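You operate a simulated robot arm through the tools that you are given. There is no shell and no other tool.

The job below is to be done with a simulated robot arm. You get a single attempt, and the scene is never put back.

## Task
Probe both cups, sink the hot one in the water pail and lid the other.
Fine: blue and yellow cups; thermometer back; carry the hot cup by its handle; use the grey lid. Set down upright: thermometer.

It is judged by the outcome, as a careful person would: the job done as asked, and still so three seconds after it is handed in. It fails if anything else is knocked over, pushed out of place, dropped, spilled or broken. Lids that push on must go on centred and level and be pressed home; caps that screw on are set level and turned clockwise until they are tight.

## Robot
A 6-joint arm with a two-finger gripper, fixed in place. Base frame: the origin is on the floor under the middle of its stand, x ahead of it, y to its left, z up. Lengths are in mm, angles in rad, forces in N, time in s.
It reaches about 1417 mm from its shoulder. Its first joint turns from -2.897 to 2.897 rad. Payload 3.43 kg.
The TCP is the grasp point between the finger pads, 20 mm short of the fingertips. In the tool frame z runs along the fingers and y along their closing line. The gripper opens to 190 mm; its body begins 248 mm behind the TCP.
Orientation is that of the tool frame in the base frame, as a unit quaternion [w, x, y, z]. With the fingers straight down and closing along the base's y, the tool's x points along the base's -x, its y along +y and its z along -z.

## Interface
- The arm moves only by the tool jog_arm. Its argument "deltas" is a list of rows, each an object of numbers (a shift or turn left out is 0, a gripper value left out holds the last): "dx", "dy", "dz": the shift along the tool's x, y, z in cm; "ax", "ay", "az": the turn, a rotation vector about the tool's x, y, z in rad; "claw": the opening, from 0 (shut) to 1 (fully open). In form: [{"dx": .., "dy": .., "dz": .., "ax": .., "ay": .., "az": .., "claw": ..}, ...]. A call has 1 to 20 rows; each row shifts and turns the commanded pose from where the row before left it, along the tool's axes as they then stand. Rows are played at 5 a second. More than 50 mm and 0.15 rad between two rows, or a gripper value outside its range, and nothing of the call is played. A pose out of reach is approached as far as the arm can. The call stops where the force on the tool passes 40 N (or 10 N more than at its start, if that is more) or the arm is blocked; 0.2 s more then pass. The fingers move at their own pace (about 153 mm/s each) and stop on an object; they squeeze with about 27 N. The grip force told is the motor's: it shows also when the fingers shut on nothing. Time passes only in rows, and 0.2 s behind the last, so rows that do not move let the fingers close. The reply holds the time, the measured pose of the TCP, the force on the tool along the base axes, the opening and the grip force, in the units named above and with some noise, with the torque about the TCP (base axes, N m) and any sound that the robot's microphone picked up.
- Cameras (640 x 400 px; columns grow to the right, rows downward): "scene" is fixed at [50.9, -501.5, 1568.5]; the picture's right is [-0.18, -0.98, 0.00], its down [-0.79, 0.14, -0.59] and it looks along [0.58, -0.10, -0.81] (base axes); focal length 311 px, centre (320, 200). "wrist" rides on the gripper at [70, -8, -288] in the tool frame; the picture's right is [0.12, 0.99, 0.00], its down [-0.96, 0.12, -0.25] and it looks along [-0.24, 0.03, 0.97] (tool axes); focal length 261 px, centre (320, 200). There is no depth. A picture from a camera that has moved, and an enlarged one, comes with that camera's place and axes in the base frame and with its lens.
- get_image(camera): a new picture of that camera. It takes no simulated time.
- move_column(by): moves the trunk up (or, below 0, down) by that many mm; the arm rides with it, the base frame stays. It gives what a move gives, with no picture.
- close_up(camera, box): a new picture of the part [left, top, right, bottom] of that camera's present view, enlarged. It takes no simulated time.
- job_done(): hands the job in; it is judged then, once.

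Nothing tells you positions but the pictures and the camera data. Unless the task says otherwise, let go and move clear before handing in.

The tools are called after "Call:" as a command line: name --argument value ..., lists and objects as JSON in quotes. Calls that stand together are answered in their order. jog_arm: Moves the arm, as the interface text tells. Its arguments: {"type":"object","properties":{"deltas":{"type":"array","items":{"type":"object","properties":{"dx":{"type":"number"},"dy":{"type":"number"},"dz":{"type":"number"},"ax":{"type":"number"},"ay":{"type":"number"},"az":{"type":"number"},"claw":{"type":"number"}}}}},"required":["deltas"]} The other tools are called the same way: move_column (by) moves the trunk up or down; get_image (camera) takes a picture; close_up (camera, box) takes an enlarged picture of a part of a camera's view; job_done () hands the job in.

At the start:

```text
time_s: 0.0
eef_pos: [633.1, -502.2, 1110.2]
tcp_rot: [0.0, 0.0, 1.0, 0.0]
contact_force: [0.6, -0.2, -0.1]
ft_torque: [-0.01, 0.01, -0.02]
grip_width: 190.1
grasp_force: 0.0
trunk travel left (down, up): [-200.0, 240.0]
```

scene: 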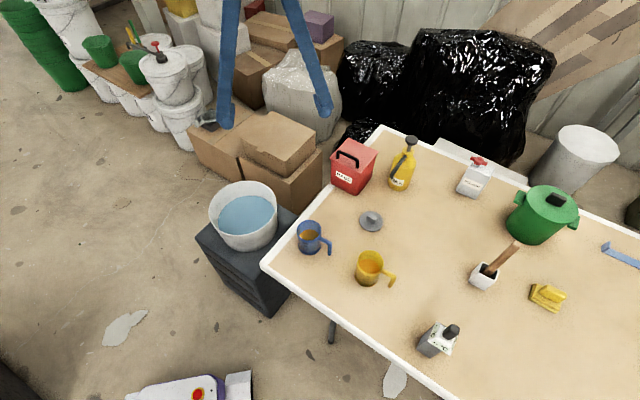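
wrist: 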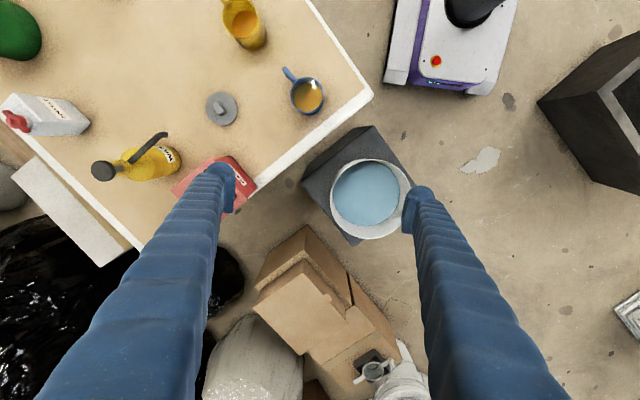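

I see a table with a blue and a yellow handled cup, a grey lid, and what may be a thermometer (either the grey device with the black knob or the thing in the white holder). A pail of water stands on a dark crate. I'll take close-ups first to identify these.

Call:
close_up --camera "scene" --box '[280, 200, 410, 300]'

Call:
close_up --camera "scene" --box '[400, 230, 580, 370]'

Call:
close_up --camera "scene" --box '[200, 160, 330, 320]'

Call:
close_up --camera "wrist" --box '[180, 0, 380, 130]'

```text
4.00 times, centred on (345, 250) of scene
camera zoom: at [50.9, -501.5, 1568.5], right [-0.18, -0.98, 0.0], down [-0.79, 0.14, -0.59], along [0.58, -0.1, -0.81], focal length 1242 px, centre (220, 0)
```

zoom: 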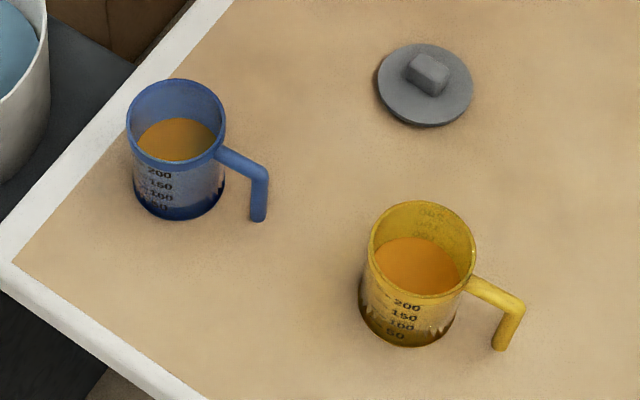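

```text
2.86 times, centred on (490, 300) of scene
camera zoom: at [50.9, -501.5, 1568.5], right [-0.18, -0.98, 0.0], down [-0.79, 0.14, -0.59], along [0.58, -0.1, -0.81], focal length 887 px, centre (-166, -86)
```

zoom: 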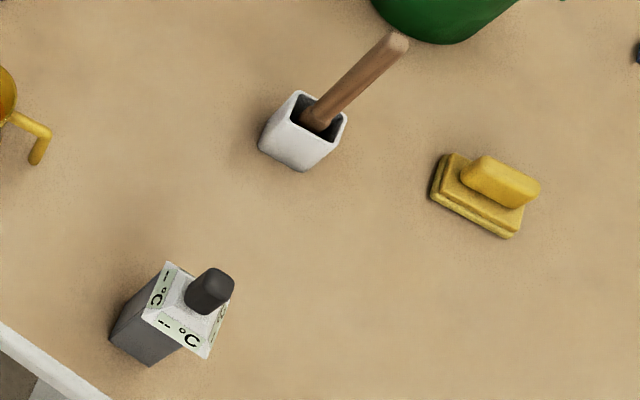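

```text
2.50 times, centred on (265, 240) of scene
camera zoom: at [50.9, -501.5, 1568.5], right [-0.18, -0.98, 0.0], down [-0.79, 0.14, -0.59], along [0.58, -0.1, -0.81], focal length 776 px, centre (458, 100)
```

zoom: 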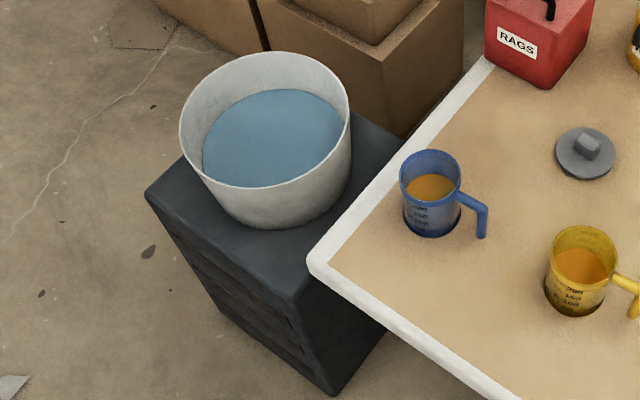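

```text
3.08 times, centred on (280, 65) of wrist
camera zoom: at [562.8, -512.7, 1397.5], right [-0.12, 0.99, 0.0], down [0.96, 0.12, 0.25], along [0.24, 0.03, -0.97], focal length 802 px, centre (443, 615)
```

zoom: 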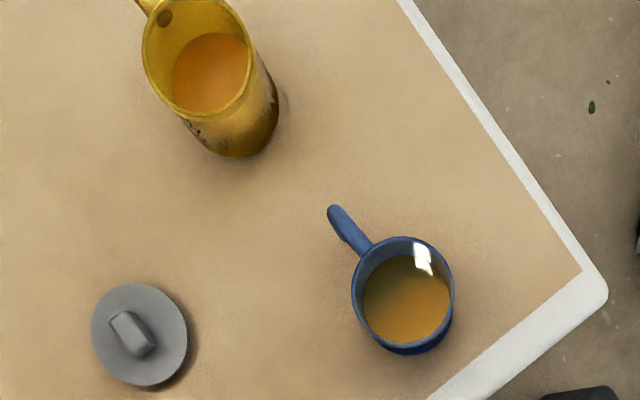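

The table top appears to be around z≈735 mm. My estimates are blue cup ≈(486,-549), yellow cup ≈(363,-693), lid ≈(532,-746) and pail ≈(714,-340). The device marked "°C" at ≈(169,-806) is probably the thermometer. I'll move the wrist camera over it for a closer look.

Call:
jog_arm --deltas '[{"dx": 3.8, "dy": -2.5}, {"dx": 3.8, "dy": -2.5}, {"dx": 3.8, "dy": -2.5}, {"dx": 3.8, "dy": -2.5}, {"dx": 3.8, "dy": -2.5}, {"dx": 3.8, "dy": -2.5}, {"dx": 3.8, "dy": -2.5}, {"dx": 3.8, "dy": -2.5}, {"dx": 3.8, "dy": -2.5}, {"dx": 3.8, "dy": -2.5}, {"dx": 3.8, "dy": -2.5}, {"dx": 3.8, "dy": -2.5}]'

Call:
get_image --camera "wrist"

Call:
get_image --camera "scene"

```text
time_s: 2.6
eef_pos: [173.6, -803.3, 1111.3]
tcp_rot: [0.0, -0.001, 1.0, 0.001]
contact_force: [0.1, -0.5, 0.2]
ft_torque: [-0.02, -0.07, 0.0]
grip_width: 190.0
grasp_force: 0.0
trunk travel left (down, up): [-200.0, 240.0]
```

```text
taken
camera wrist: at [103.4, -811.8, 1398.2], right [-0.12, 0.99, 0.0], down [0.96, 0.12, 0.25], along [0.25, 0.03, -0.97], focal length 261 px, centre (320, 200)
```

wrist: 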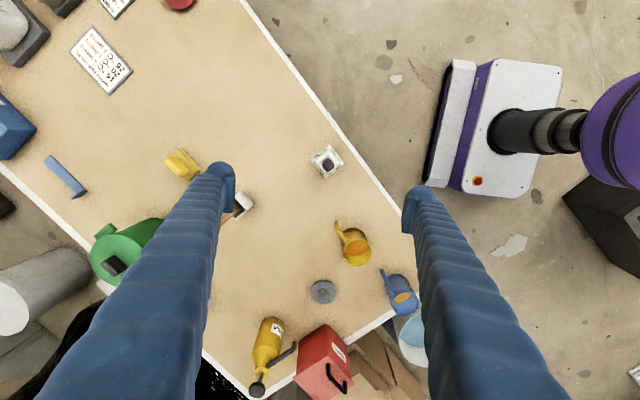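

```text
taken
```

scene: 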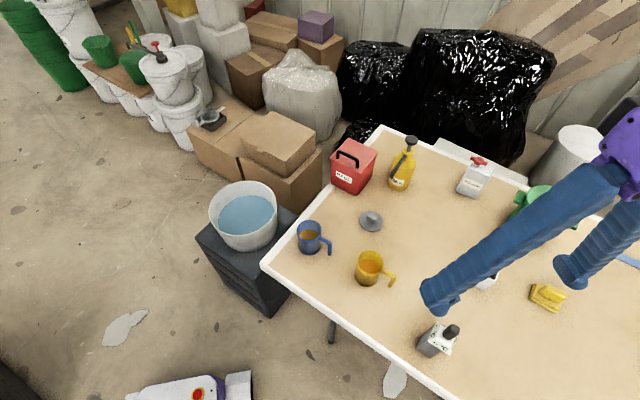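

The thermometer is now just below the gripper. I'll zoom in on it, and on the card with text further along the table, which may hold instructions.

Call:
close_up --camera "wrist" --box '[292, 136, 362, 186]'

Call:
close_up --camera "wrist" --box '[60, 0, 150, 100]'

Call:
close_up --camera "scene" --box '[405, 310, 475, 365]'

Call:
close_up --camera "wrist" --box '[290, 210, 430, 320]'

```text
8.00 times, centred on (327, 161) of wrist
camera zoom: at [103.4, -811.8, 1398.2], right [-0.12, 0.99, 0.0], down [0.96, 0.12, 0.25], along [0.25, 0.03, -0.97], focal length 2085 px, centre (264, 512)
```

zoom: 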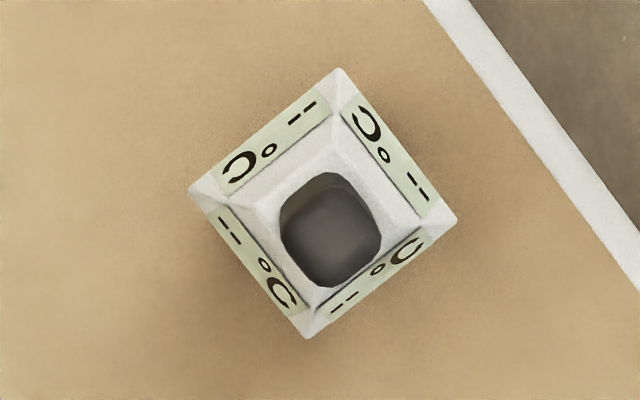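

```text
4.00 times, centred on (105, 50) of wrist
camera zoom: at [103.4, -811.8, 1398.2], right [-0.12, 0.99, 0.0], down [0.96, 0.12, 0.25], along [0.25, 0.03, -0.97], focal length 1043 px, centre (1180, 800)
```

zoom: 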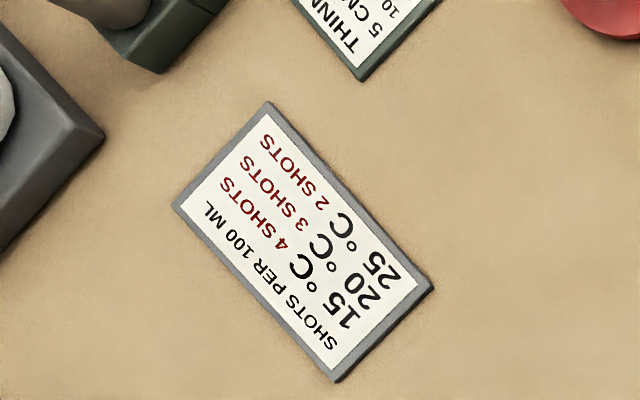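

```text
7.27 times, centred on (440, 338) of scene
camera zoom: at [50.9, -501.5, 1568.5], right [-0.18, -0.98, 0.0], down [-0.79, 0.14, -0.59], along [0.58, -0.1, -0.81], focal length 2259 px, centre (-553, -800)
```

zoom: 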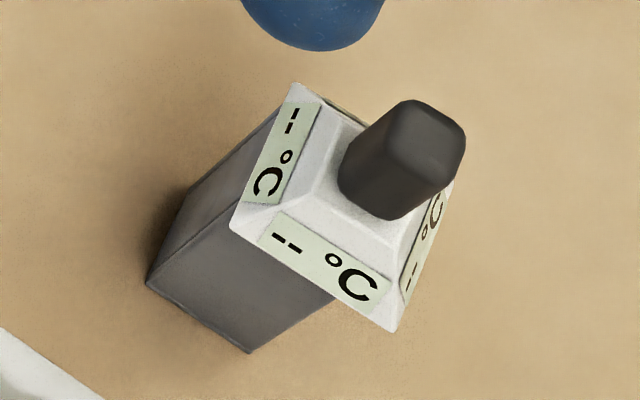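

```text
3.64 times, centred on (360, 265) of wrist
camera zoom: at [103.4, -811.8, 1398.2], right [-0.12, 0.99, 0.0], down [0.96, 0.12, 0.25], along [0.25, 0.03, -0.97], focal length 948 px, centre (174, -36)
```

zoom: 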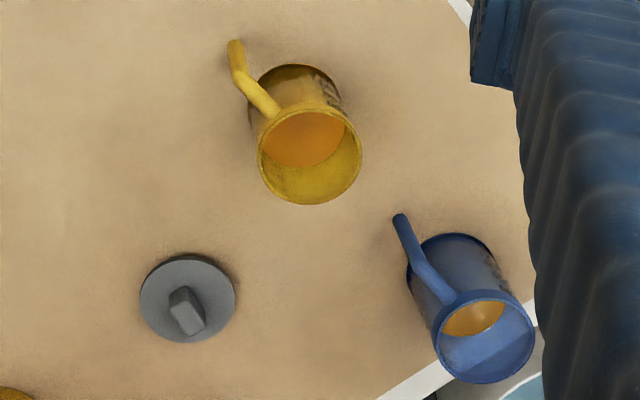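

The thermometer is a white display head with a black knob, seated in a grey stand at ≈(157,-790). The knob top is at z≈916 and it is turned about 45°. I'll align the gripper with the knob's faces, hover above and look again.

Call:
jog_arm --deltas '[{"dx": 1.66, "dy": 1.33, "claw": 0.45}, {"az": 0.128}, {"az": 0.128}, {"az": 0.128}, {"az": 0.128}, {"az": 0.128}, {"az": 0.128}, {"dz": 3}, {"dz": 3}, {}]'

Call:
get_image --camera "wrist"

Call:
close_up --camera "wrist" --box '[270, 150, 370, 230]'

Call:
get_image --camera "scene"

```text
time_s: 4.8
eef_pos: [159.8, -790.6, 1051.3]
tcp_rot: [0.0, 0.375, 0.927, 0.0]
contact_force: [0.2, 0.1, 0.3]
ft_torque: [0.01, 0.02, 0.04]
grip_width: 85.2
grasp_force: 0.0
trunk travel left (down, up): [-200.0, 240.0]
```

```text
taken
camera wrist: at [104.0, -747.5, 1338.7], right [0.6, 0.8, 0.0], down [0.77, -0.58, 0.25], along [0.2, -0.15, -0.97], focal length 261 px, centre (320, 200)
```

wrist: 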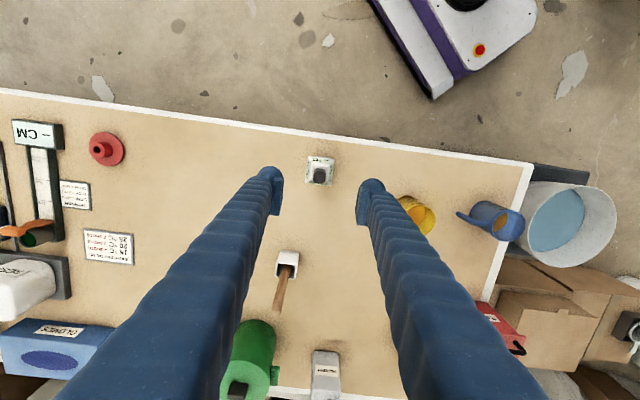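

```text
5.00 times, centred on (320, 190) of wrist
camera zoom: at [104.0, -747.5, 1338.7], right [0.6, 0.8, 0.0], down [0.77, -0.58, 0.25], along [0.2, -0.15, -0.97], focal length 1303 px, centre (320, 250)
```

zoom: 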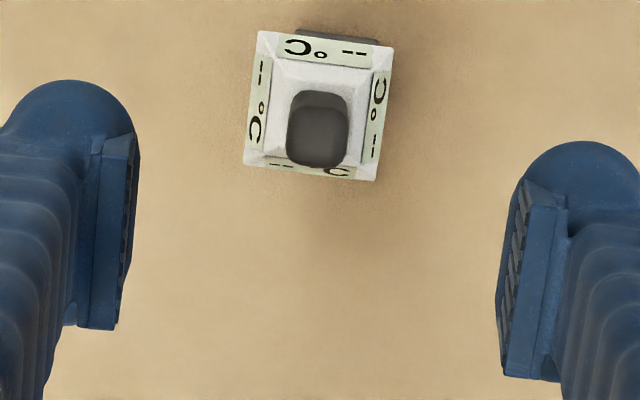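

```text
taken
```

scene: 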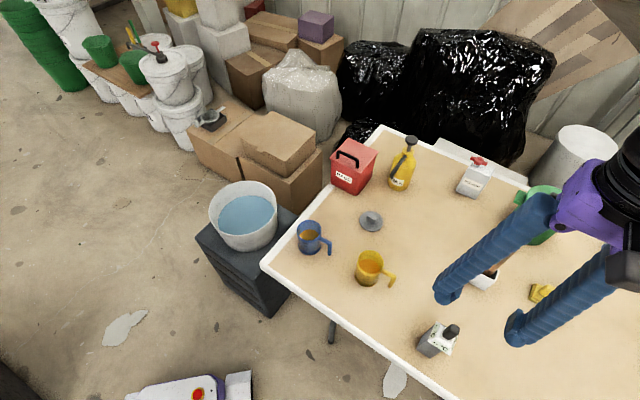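

The gripper is aligned with the knob's flats and centred to within about 1 mm. I'll descend partway and check the knob and head heights before gripping.

Call:
jog_arm --deltas '[{"dz": 4}, {"dz": 4}, {"dz": 3}, {}]'

Call:
get_image --camera "wrist"

Call:
close_up --camera "scene" --box '[400, 280, 500, 370]'

```text
time_s: 5.8
eef_pos: [160.2, -789.5, 938.5]
tcp_rot: [0.0, 0.375, 0.927, 0.0]
contact_force: [0.2, 0.3, 0.1]
ft_torque: [0.03, 0.0, -0.02]
grip_width: 85.5
grasp_force: 0.1
trunk travel left (down, up): [-200.0, 240.0]
```

```text
taken
camera wrist: at [104.6, -748.2, 1226.3], right [0.6, 0.8, 0.0], down [0.77, -0.58, 0.25], along [0.2, -0.15, -0.97], focal length 261 px, centre (320, 200)
```

wrist: 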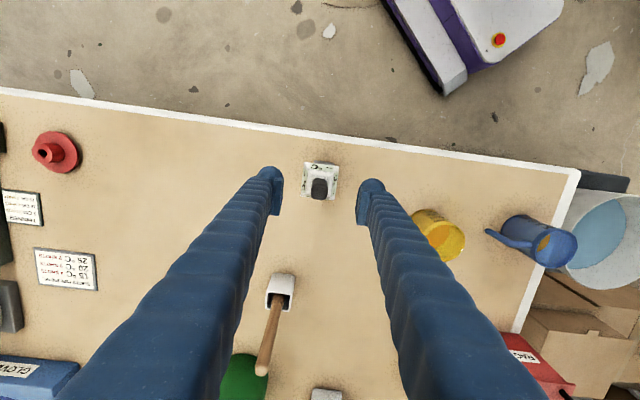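

```text
4.44 times, centred on (450, 325) of scene
camera zoom: at [50.9, -501.5, 1568.5], right [-0.18, -0.98, 0.0], down [-0.79, 0.14, -0.59], along [0.58, -0.1, -0.81], focal length 1380 px, centre (-258, -356)
```

zoom: 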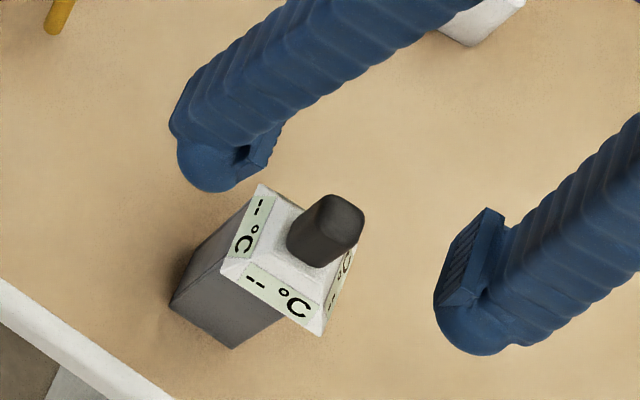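

Call:
close_up --camera "wrist" --box '[250, 140, 390, 230]'

```text
4.44 times, centred on (320, 185) of wrist
camera zoom: at [104.6, -748.2, 1226.3], right [0.6, 0.8, 0.0], down [0.77, -0.58, 0.25], along [0.2, -0.15, -0.97], focal length 1158 px, centre (320, 267)
```

zoom: 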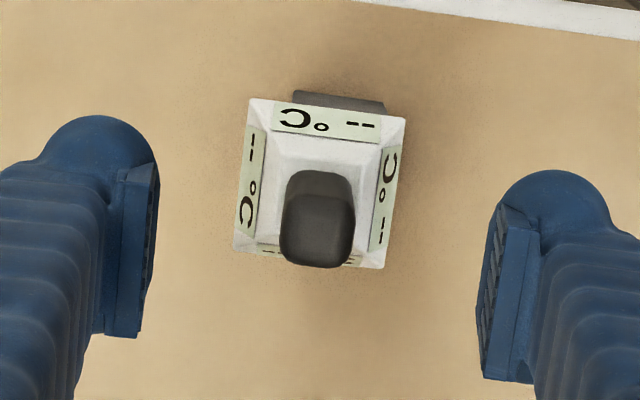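

The knob spans roughly z=884–920 and sits centred between the pads. I'll descend so the fingertips stay just above the head, then close.

Call:
jog_arm --deltas '[{"dz": 1.5}, {"dz": 1.4}, {}, {"claw": 0}, {}, {}, {}, {}]'

Call:
close_up --camera "scene" --box '[400, 280, 500, 370]'

Call:
close_up --camera "wrist" --box '[250, 140, 390, 230]'

```text
time_s: 7.6
eef_pos: [161.4, -791.5, 910.8]
tcp_rot: [0.0, 0.374, 0.928, -0.001]
contact_force: [0.7, -0.1, -0.2]
ft_torque: [0.0, 0.01, 0.03]
grip_width: 18.7
grasp_force: 27.3
trunk travel left (down, up): [-200.0, 240.0]
```

```text
4.44 times, centred on (450, 325) of scene
camera zoom: at [50.9, -501.5, 1568.5], right [-0.18, -0.98, 0.0], down [-0.79, 0.14, -0.59], along [0.58, -0.1, -0.81], focal length 1380 px, centre (-258, -356)
```

zoom: 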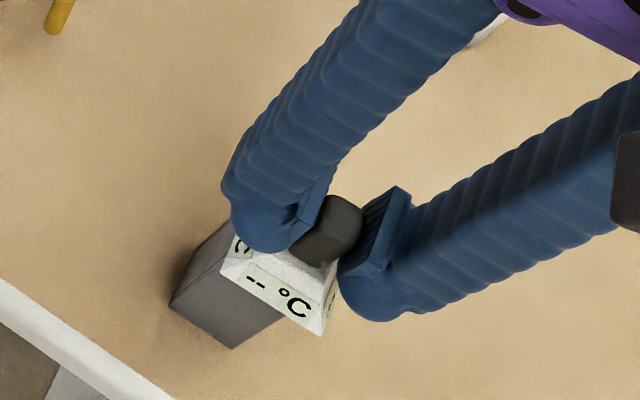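

```text
4.44 times, centred on (320, 185) of wrist
camera zoom: at [104.1, -749.3, 1199.0], right [0.6, 0.8, 0.0], down [0.77, -0.58, 0.25], along [0.2, -0.15, -0.97], focal length 1158 px, centre (320, 267)
```

zoom: 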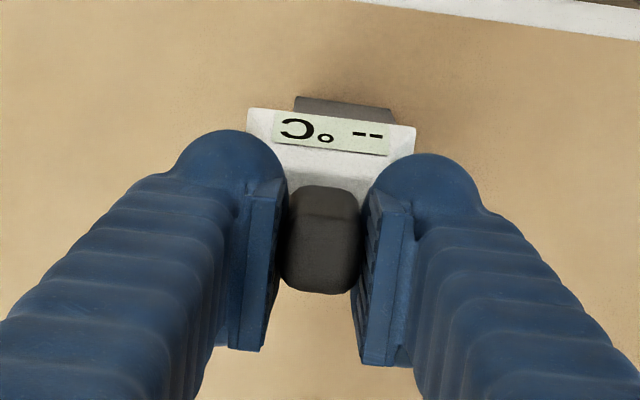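

Grip is firm (18.7 mm, 27 N). I'll lift the thermometer straight up out of its stand.

Call:
jog_arm --deltas '[{"dz": -1}, {"dz": -2}, {"dz": -3}, {"dz": -4}, {"dz": -4}, {"dz": -4}, {"dz": -2}, {}]'

Call:
get_image --camera "scene"

Call:
get_image --camera "wrist"

```text
time_s: 9.4
eef_pos: [158.4, -792.2, 1112.2]
tcp_rot: [0.0, 0.375, 0.927, 0.0]
contact_force: [0.9, 0.0, -0.6]
ft_torque: [-0.03, -0.03, -0.04]
grip_width: 18.8
grasp_force: 27.2
trunk travel left (down, up): [-200.0, 240.0]
```

```text
taken
```

scene: 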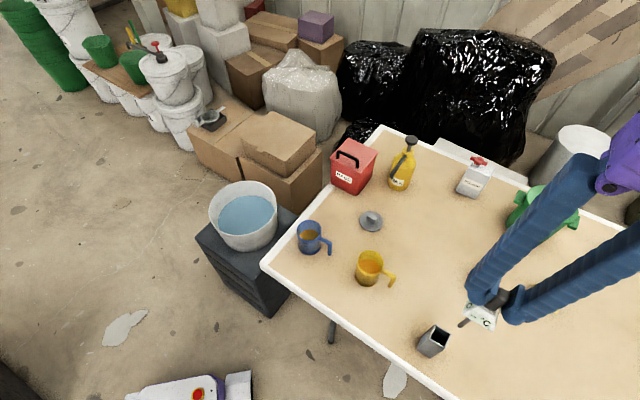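

```text
taken
camera wrist: at [103.2, -748.6, 1399.9], right [0.6, 0.8, 0.0], down [0.77, -0.58, 0.25], along [0.2, -0.15, -0.97], focal length 261 px, centre (320, 200)
```

wrist: 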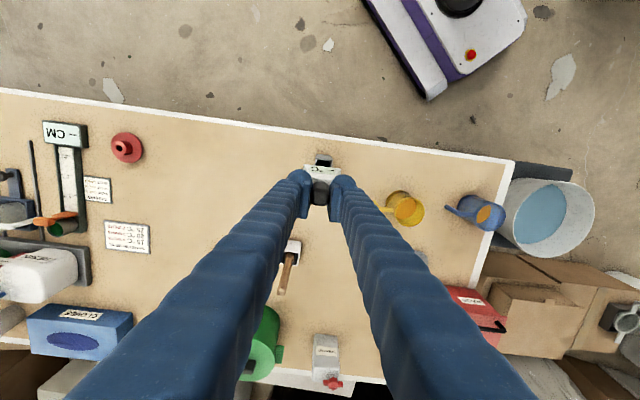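

Call:
close_up --camera "scene" --box '[405, 270, 545, 370]'

Call:
close_up --camera "wrist" --box '[270, 130, 370, 220]'

Call:
close_up --camera "wrist" --box '[360, 150, 640, 300]'

```text
4.00 times, centred on (475, 320) of scene
camera zoom: at [50.9, -501.5, 1568.5], right [-0.18, -0.98, 0.0], down [-0.79, 0.14, -0.59], along [0.58, -0.1, -0.81], focal length 1242 px, centre (-300, -280)
```

zoom: 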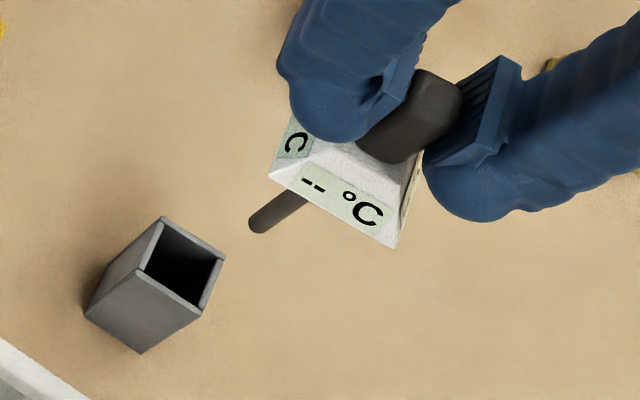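

```text
4.44 times, centred on (320, 175) of wrist
camera zoom: at [103.2, -748.6, 1399.9], right [0.6, 0.8, 0.0], down [0.77, -0.58, 0.25], along [0.2, -0.15, -0.97], focal length 1158 px, centre (320, 311)
```

zoom: 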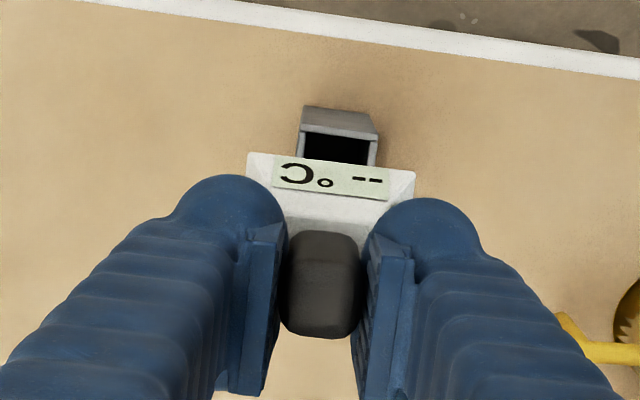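

```text
2.29 times, centred on (500, 225) of wrist
camera zoom: at [103.2, -748.6, 1399.9], right [0.6, 0.8, 0.0], down [0.77, -0.58, 0.25], along [0.2, -0.15, -0.97], focal length 596 px, centre (-91, 143)
```

zoom: 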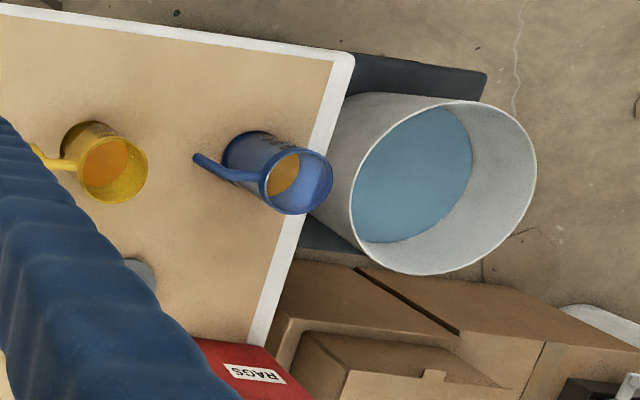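

The thermometer is a rod probe about 100 mm long under a display head; its tip is ~160 mm below the TCP. The stand is open-topped. The views agree on cup centres at blue ≈(488,-549) and yellow ≈(366,-690), with rims at z≈827. I'll carry the probe over the blue cup.

Call:
jog_arm --deltas '[{"dx": -0.2, "dy": 1}, {"dx": -0.4, "dy": 2.5}, {"dx": -0.69, "dy": 4}, {"dx": -0.69, "dy": 4}, {"dx": -0.69, "dy": 4}, {"dx": -0.69, "dy": 4}, {"dx": -0.69, "dy": 4}, {"dx": -0.69, "dy": 4}, {"dx": -0.69, "dy": 4}, {"dx": -0.69, "dy": 4}, {"dx": -0.4, "dy": 2.5}, {"dx": -0.27, "dy": 1.5}, {"dx": -0.1, "dy": 0.5}, {}]'

Call:
get_image --camera "scene"

Call:
get_image --camera "wrist"

```text
time_s: 12.4
eef_pos: [488.5, -549.4, 1113.2]
tcp_rot: [0.0, 0.374, 0.928, 0.001]
contact_force: [-0.5, 0.1, -1.0]
ft_torque: [-0.01, 0.01, -0.01]
grip_width: 18.5
grasp_force: 26.7
trunk travel left (down, up): [-200.0, 240.0]
```

```text
taken
```

scene: 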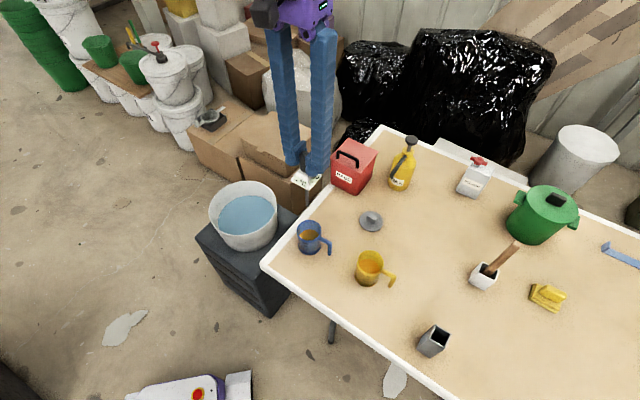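

```text
taken
camera wrist: at [432.5, -507.9, 1399.6], right [0.6, 0.8, 0.0], down [0.77, -0.58, 0.25], along [0.2, -0.15, -0.97], focal length 261 px, centre (320, 200)
```

wrist: 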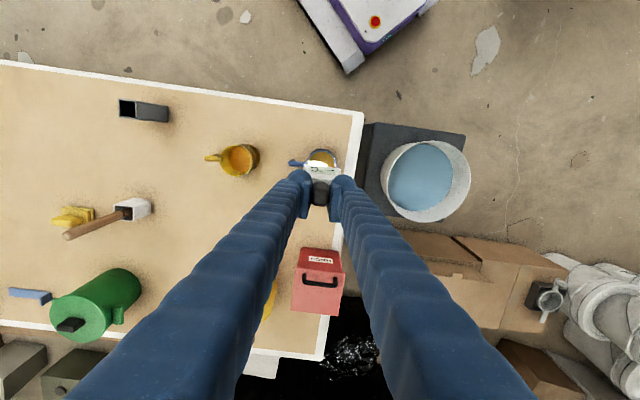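

Call:
close_up --camera "wrist" --box '[270, 130, 370, 220]'

Call:
close_up --camera "wrist" --box '[350, 100, 500, 250]'

Call:
close_up --camera "scene" --box '[260, 130, 380, 270]'

```text
4.44 times, centred on (320, 175) of wrist
camera zoom: at [432.5, -507.9, 1399.6], right [0.6, 0.8, 0.0], down [0.77, -0.58, 0.25], along [0.2, -0.15, -0.97], focal length 1158 px, centre (320, 311)
```

zoom: 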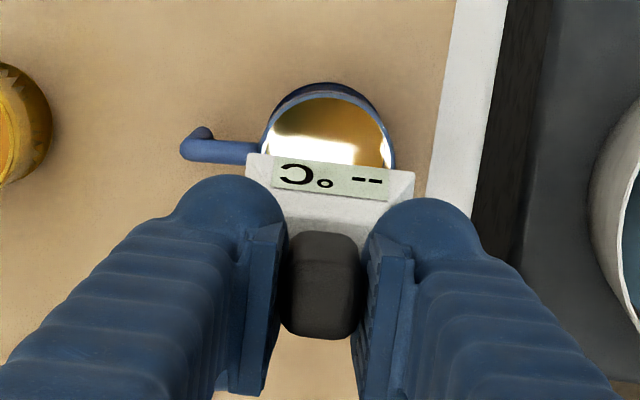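

```text
2.67 times, centred on (425, 175) of wrist
camera zoom: at [432.5, -507.9, 1399.6], right [0.6, 0.8, 0.0], down [0.77, -0.58, 0.25], along [0.2, -0.15, -0.97], focal length 695 px, centre (40, 267)
```

zoom: 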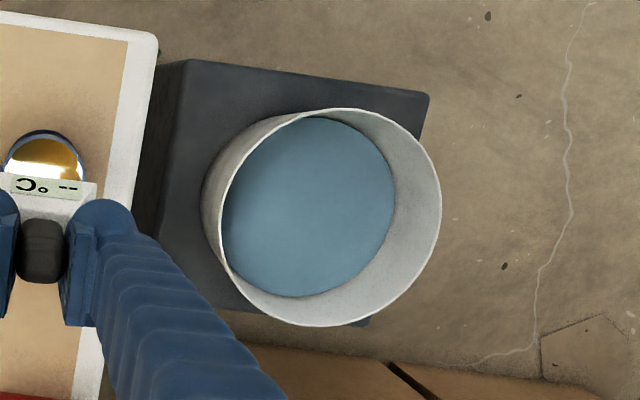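

```text
2.86 times, centred on (320, 200) of scene
camera zoom: at [50.9, -501.5, 1568.5], right [-0.18, -0.98, 0.0], down [-0.79, 0.14, -0.59], along [0.58, -0.1, -0.81], focal length 887 px, centre (320, 200)
```

zoom: 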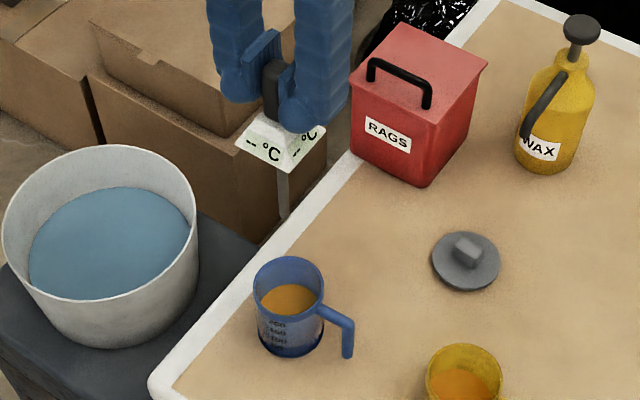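

The alignment over the blue cup looks right. I'll lower in steps and check that the rod enters the cup cleanly.

Call:
jog_arm --deltas '[{"dz": 3}, {"dz": 4}, {"dz": 4}, {"dz": 2}, {}]'

Call:
close_up --camera "scene" --box '[260, 170, 380, 270]'

Call:
close_up --camera "wrist" --box '[250, 100, 390, 220]'

```text
time_s: 13.6
eef_pos: [487.0, -550.1, 980.6]
tcp_rot: [0.0, 0.374, 0.928, -0.001]
contact_force: [0.8, 0.1, -0.8]
ft_torque: [-0.01, -0.01, 0.02]
grip_width: 18.7
grasp_force: 27.1
trunk travel left (down, up): [-200.0, 240.0]
```

```text
4.00 times, centred on (320, 220) of scene
camera zoom: at [50.9, -501.5, 1568.5], right [-0.18, -0.98, 0.0], down [-0.79, 0.14, -0.59], along [0.58, -0.1, -0.81], focal length 1242 px, centre (320, 120)
```

zoom: 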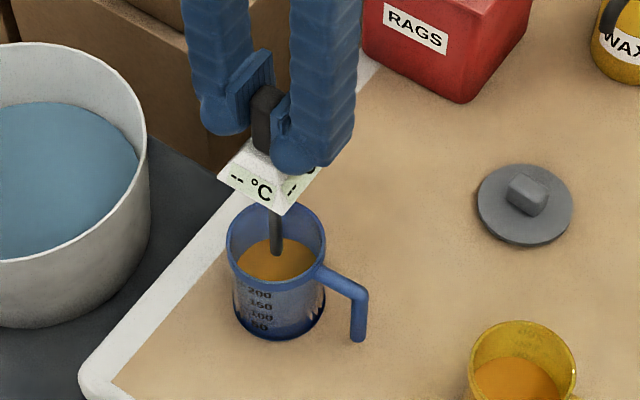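

```text
3.33 times, centred on (320, 160) of wrist
camera zoom: at [432.0, -507.8, 1268.1], right [0.6, 0.8, 0.0], down [0.77, -0.58, 0.25], along [0.2, -0.15, -0.97], focal length 869 px, centre (320, 333)
```

zoom: 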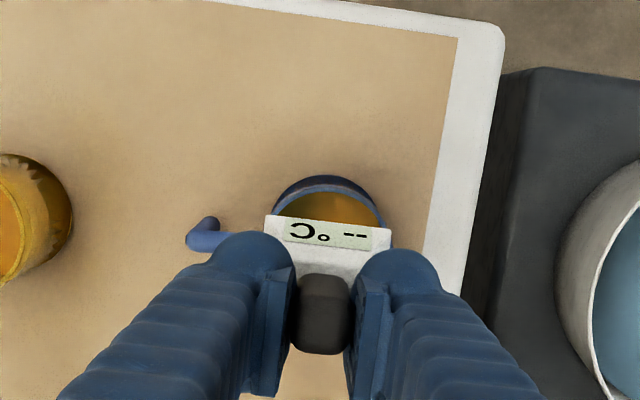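

The rod is centred in the blue cup. I'll dip the tip into the liquid, keeping the head above the rim and the tip off the floor, and wait for a reading.

Call:
jog_arm --deltas '[{"dz": 2}, {"dz": 2}, {"dz": 1.5}, {}, {}, {}, {}, {}]'

Call:
close_up --camera "scene" --box '[270, 190, 370, 260]'

Call:
close_up --camera "wrist" --box '[270, 130, 370, 220]'

```text
time_s: 15.4
eef_pos: [488.5, -549.8, 925.5]
tcp_rot: [0.0, 0.374, 0.927, 0.0]
contact_force: [0.1, 0.1, 0.1]
ft_torque: [0.02, -0.01, 0.02]
grip_width: 18.6
grasp_force: 27.1
trunk travel left (down, up): [-200.0, 240.0]
```

```text
5.71 times, centred on (320, 225) of scene
camera zoom: at [50.9, -501.5, 1568.5], right [-0.18, -0.98, 0.0], down [-0.79, 0.14, -0.59], along [0.58, -0.1, -0.81], focal length 1775 px, centre (320, 57)
```

zoom: 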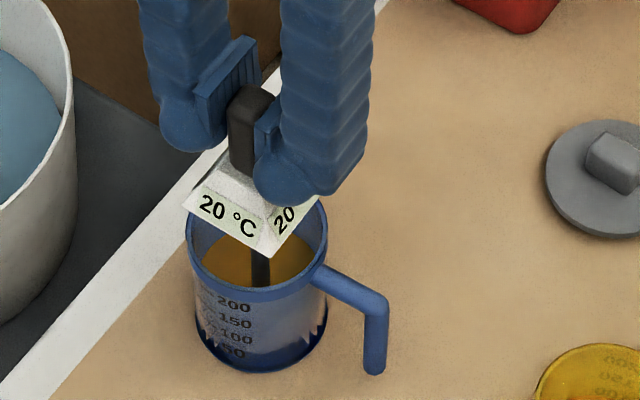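

```text
4.44 times, centred on (320, 175) of wrist
camera zoom: at [432.0, -508.2, 1213.6], right [0.6, 0.8, 0.0], down [0.77, -0.58, 0.25], along [0.2, -0.15, -0.97], focal length 1158 px, centre (320, 311)
```

zoom: 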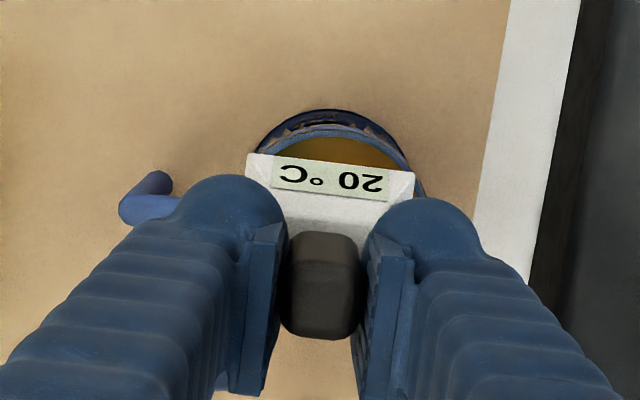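

The blue cup reads 20 °C. I'll hold a little longer to confirm the value has settled.

Call:
jog_arm --deltas '[{}, {}, {}, {}, {}, {}, {}, {}, {}, {}, {}, {}, {}, {}, {}]'

Call:
close_up --camera "scene" --box '[270, 190, 370, 260]'

```text
time_s: 18.6
eef_pos: [488.8, -551.1, 925.2]
tcp_rot: [0.0, 0.375, 0.927, -0.001]
contact_force: [0.2, -0.6, 0.1]
ft_torque: [0.01, 0.01, 0.02]
grip_width: 18.8
grasp_force: 27.1
trunk travel left (down, up): [-200.0, 240.0]
```

```text
5.71 times, centred on (320, 225) of scene
camera zoom: at [50.9, -501.5, 1568.5], right [-0.18, -0.98, 0.0], down [-0.79, 0.14, -0.59], along [0.58, -0.1, -0.81], focal length 1775 px, centre (320, 57)
```

zoom: 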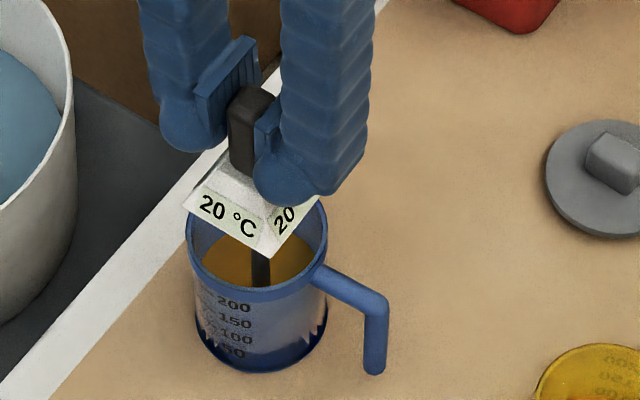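

It holds at 20 °C. Next I'll lift out and carry the probe to the yellow cup.

Call:
jog_arm --deltas '[{"dz": -2}, {"dz": -3}, {"dz": -4}, {"dz": -3}, {}, {"dx": -0.1, "dy": -1.6}, {"dx": -0.2, "dy": -3.5}, {"dx": -0.2, "dy": -4}, {"dx": -0.2, "dy": -4}, {"dx": -0.2, "dy": -3.5}, {"dx": -0.12, "dy": -2}, {}, {"dz": 2}, {"dz": 3}, {}]'

Call:
get_image --camera "scene"

Call:
close_up --camera "wrist" --box '[250, 100, 390, 220]'

Call:
close_up --camera "scene" --box '[310, 190, 430, 300]'

```text
time_s: 21.8
eef_pos: [365.8, -689.9, 996.9]
tcp_rot: [0.001, 0.373, 0.928, 0.0]
contact_force: [-0.3, -0.1, -1.0]
ft_torque: [0.04, 0.02, -0.02]
grip_width: 18.8
grasp_force: 27.3
trunk travel left (down, up): [-200.0, 240.0]
```

```text
taken
```

scene: 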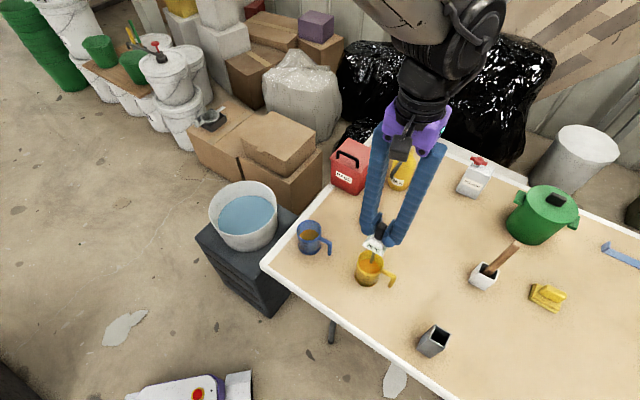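

```text
3.33 times, centred on (320, 160) of wrist
camera zoom: at [309.6, -649.1, 1284.5], right [0.6, 0.8, 0.0], down [0.77, -0.58, 0.25], along [0.2, -0.15, -0.97], focal length 869 px, centre (320, 333)
```

zoom: 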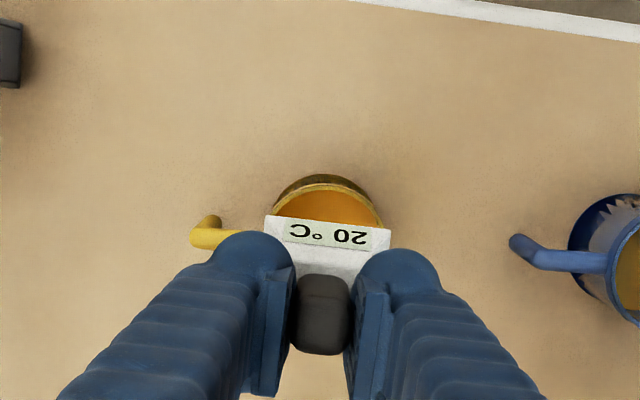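

```text
3.64 times, centred on (370, 245) of scene
camera zoom: at [50.9, -501.5, 1568.5], right [-0.18, -0.98, 0.0], down [-0.79, 0.14, -0.59], along [0.58, -0.1, -0.81], focal length 1129 px, centre (138, 36)
```

zoom: 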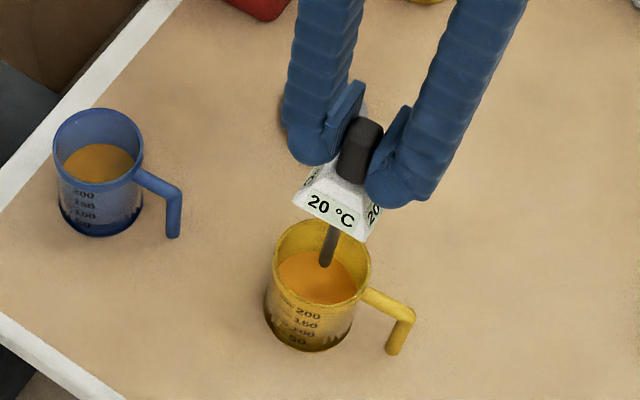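

Centred over the yellow cup; the display still holds 20 from the first cup. Dipping now.

Call:
jog_arm --deltas '[{"dz": 2}, {"dz": 2.5}, {"dz": 2.5}, {}, {}, {}, {}, {}, {}, {}, {}, {}, {}, {}, {}, {}, {}, {}]'

Call:
close_up --camera "scene" --box '[320, 210, 420, 290]'

Call:
close_up --camera "wrist" --box '[270, 130, 370, 220]'

```text
time_s: 25.6
eef_pos: [365.8, -689.3, 926.1]
tcp_rot: [0.0, 0.374, 0.927, 0.0]
contact_force: [-0.3, 0.5, -1.6]
ft_torque: [-0.03, 0.01, 0.0]
grip_width: 18.5
grasp_force: 27.1
trunk travel left (down, up): [-200.0, 240.0]
```

```text
5.00 times, centred on (370, 250) of scene
camera zoom: at [50.9, -501.5, 1568.5], right [-0.18, -0.98, 0.0], down [-0.79, 0.14, -0.59], along [0.58, -0.1, -0.81], focal length 1553 px, centre (70, -50)
```

zoom: 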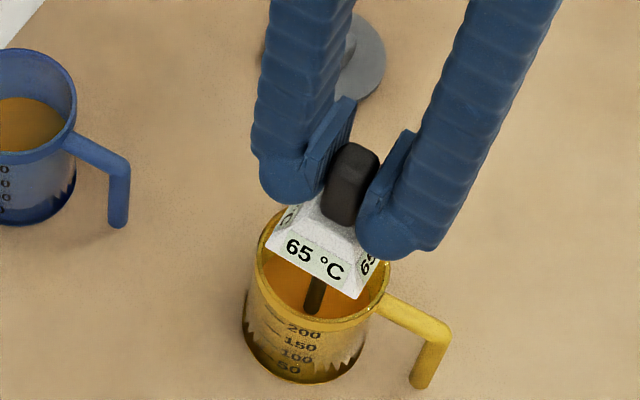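

```text
4.44 times, centred on (320, 175) of wrist
camera zoom: at [309.3, -648.5, 1214.1], right [0.6, 0.8, 0.0], down [0.77, -0.58, 0.25], along [0.2, -0.15, -0.97], focal length 1158 px, centre (320, 311)
```

zoom: 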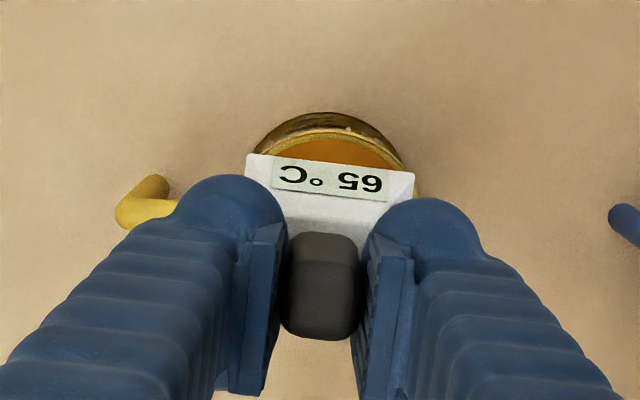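

The yellow cup is hot at 65 °C and the blue is 20 °C. So yellow goes in the pail and blue gets the lid. First I'll retrace to put the thermometer back in its stand.

Call:
jog_arm --deltas '[{"dz": -2}, {"dz": -3.5}, {"dz": -4}, {"dz": -4}, {"dz": -3}, {"dz": -2}, {}, {"dx": 0.55, "dy": -1.5}, {"dx": 1.1, "dy": -3}, {"dx": 1.4, "dy": -3.8}, {"dx": 1.4, "dy": -3.8}, {"dx": 1.4, "dy": -3.8}, {"dx": 1.1, "dy": -3}, {"dx": 0.7, "dy": -1.8}, {"dx": 0.26, "dy": -0.7}, {}, {}]'

Call:
close_up --camera "scene" --box '[405, 270, 545, 370]'

Call:
close_up --camera "wrist" --box '[270, 130, 370, 220]'

```text
time_s: 29.2
eef_pos: [159.8, -790.6, 1111.0]
tcp_rot: [0.0, 0.374, 0.927, 0.0]
contact_force: [0.2, -0.4, -0.2]
ft_torque: [0.01, 0.01, -0.03]
grip_width: 18.6
grasp_force: 26.6
trunk travel left (down, up): [-200.0, 240.0]
```

```text
4.00 times, centred on (475, 320) of scene
camera zoom: at [50.9, -501.5, 1568.5], right [-0.18, -0.98, 0.0], down [-0.79, 0.14, -0.59], along [0.58, -0.1, -0.81], focal length 1242 px, centre (-300, -280)
```

zoom: 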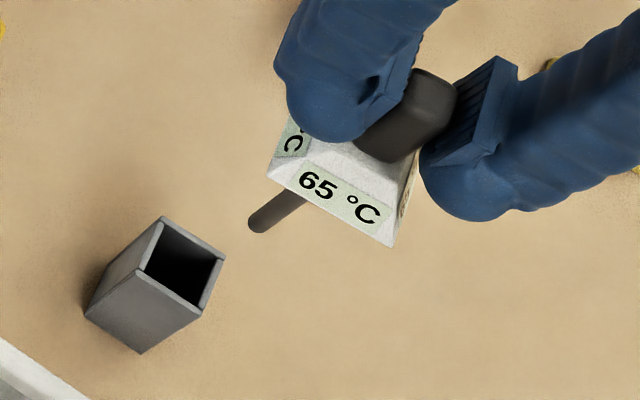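

```text
4.44 times, centred on (320, 175) of wrist
camera zoom: at [103.8, -748.5, 1398.0], right [0.6, 0.8, 0.0], down [0.77, -0.58, 0.25], along [0.2, -0.15, -0.97], focal length 1158 px, centre (320, 311)
```

zoom: 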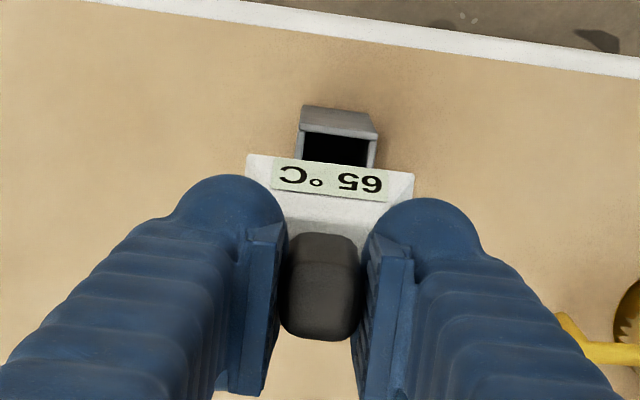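

The view matches the one taken just after lifting, so I'm aligned over the stand. I'll lower slowly, checking partway.

Call:
jog_arm --deltas '[{"dz": 2}, {"dz": 3}, {"dz": 3}, {"dz": 2}, {}]'

Call:
close_up --camera "scene" --box '[405, 270, 545, 370]'

Call:
close_up --camera "wrist" --box '[270, 130, 370, 220]'

```text
time_s: 30.4
eef_pos: [160.0, -789.4, 1011.5]
tcp_rot: [0.0, 0.375, 0.927, 0.0]
contact_force: [-0.1, -0.3, -0.9]
ft_torque: [0.05, 0.0, -0.03]
grip_width: 18.7
grasp_force: 26.5
trunk travel left (down, up): [-200.0, 240.0]
```

```text
4.00 times, centred on (475, 320) of scene
camera zoom: at [50.9, -501.5, 1568.5], right [-0.18, -0.98, 0.0], down [-0.79, 0.14, -0.59], along [0.58, -0.1, -0.81], focal length 1242 px, centre (-300, -280)
```

zoom: 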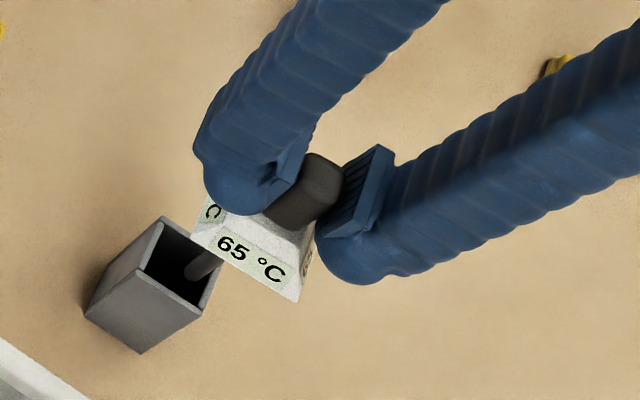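

```text
4.44 times, centred on (320, 175) of wrist
camera zoom: at [103.4, -749.0, 1299.2], right [0.6, 0.8, 0.0], down [0.77, -0.58, 0.25], along [0.2, -0.15, -0.97], focal length 1158 px, centre (320, 311)
```

zoom: 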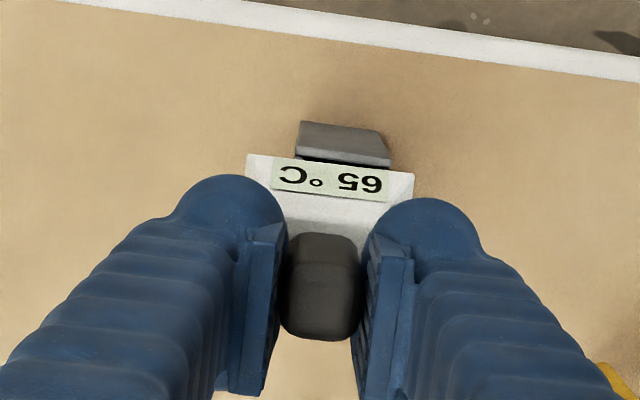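

The rod tip is entering the stand's opening. I'll continue down to just above the seated height, then ease it in.

Call:
jog_arm --deltas '[{"dz": 2.5}, {"dz": 2.5}, {"dz": 2}, {"dz": 1.5}, {"dz": 0.7}, {"dz": 0.4}, {"dz": 0.3}, {}]'

Call:
close_up --camera "scene" --box '[400, 280, 500, 370]'

Call:
close_up --camera "wrist" --box '[250, 140, 390, 230]'

```text
time_s: 32.2
eef_pos: [158.4, -789.9, 913.3]
tcp_rot: [0.001, 0.375, 0.927, 0.001]
contact_force: [-0.4, 0.6, -0.2]
ft_torque: [0.0, 0.0, 0.02]
grip_width: 19.0
grasp_force: 26.9
trunk travel left (down, up): [-200.0, 240.0]
```

```text
4.44 times, centred on (450, 325) of scene
camera zoom: at [50.9, -501.5, 1568.5], right [-0.18, -0.98, 0.0], down [-0.79, 0.14, -0.59], along [0.58, -0.1, -0.81], focal length 1380 px, centre (-258, -356)
```

zoom: 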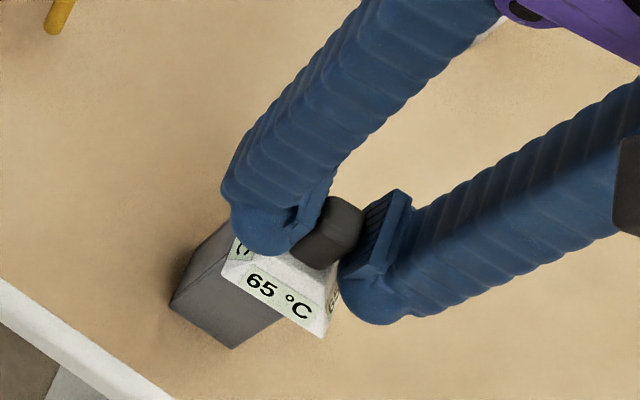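

```text
4.44 times, centred on (320, 185) of wrist
camera zoom: at [102.7, -748.2, 1200.6], right [0.6, 0.8, 0.0], down [0.77, -0.58, 0.25], along [0.2, -0.15, -0.97], focal length 1158 px, centre (320, 267)
```

zoom: 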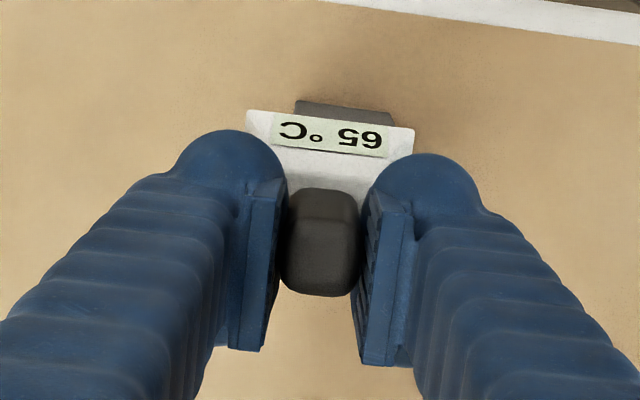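

It's within a millimetre of seated. I'll ease down the last bit, watch the force, then release and lift clear.

Call:
jog_arm --deltas '[{"dz": 0.1}, {"dz": 0.05}, {}]'

```text
time_s: 33.0
eef_pos: [160.3, -791.0, 912.7]
tcp_rot: [0.0, 0.374, 0.927, 0.0]
contact_force: [1.1, -0.3, -1.4]
ft_torque: [-0.02, 0.0, 0.01]
grip_width: 18.3
grasp_force: 27.2
trunk travel left (down, up): [-200.0, 240.0]
```

Call:
jog_arm --deltas '[{"claw": 0.2}, {}, {"claw": 0.4}, {}, {}]'

Call:
close_up --camera "scene" --box '[400, 280, 500, 370]'

Call:
close_up --camera "wrist" --box '[250, 140, 390, 230]'

```text
time_s: 34.2
eef_pos: [159.5, -790.3, 912.0]
tcp_rot: [-0.001, 0.374, 0.927, 0.0]
contact_force: [0.0, -0.1, 0.0]
ft_torque: [0.01, -0.02, -0.01]
grip_width: 76.3
grasp_force: 0.0
trunk travel left (down, up): [-200.0, 240.0]
```

```text
4.44 times, centred on (450, 325) of scene
camera zoom: at [50.9, -501.5, 1568.5], right [-0.18, -0.98, 0.0], down [-0.79, 0.14, -0.59], along [0.58, -0.1, -0.81], focal length 1380 px, centre (-258, -356)
```

zoom: 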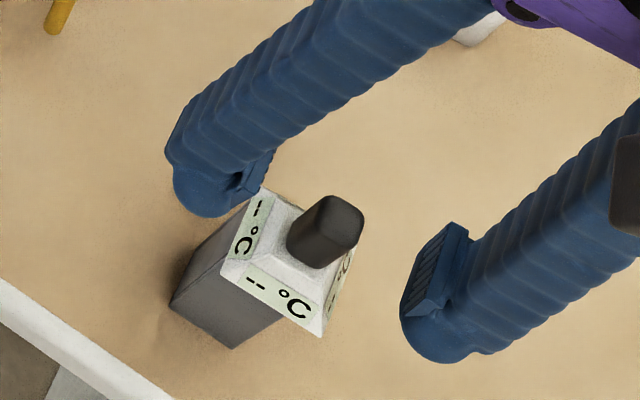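

```text
4.44 times, centred on (320, 185) of wrist
camera zoom: at [103.3, -748.4, 1199.2], right [0.6, 0.8, 0.0], down [0.77, -0.58, 0.25], along [0.2, -0.15, -0.97], focal length 1158 px, centre (320, 267)
```

zoom: 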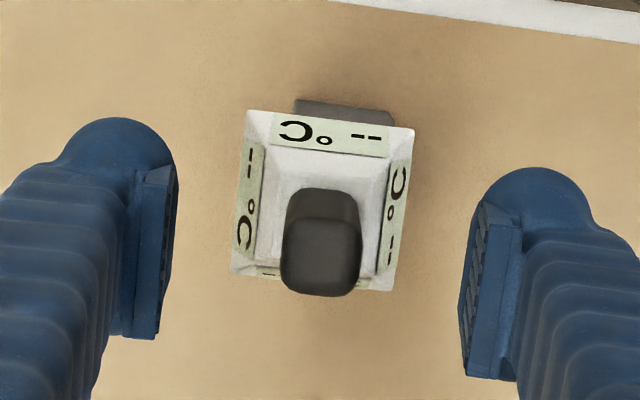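

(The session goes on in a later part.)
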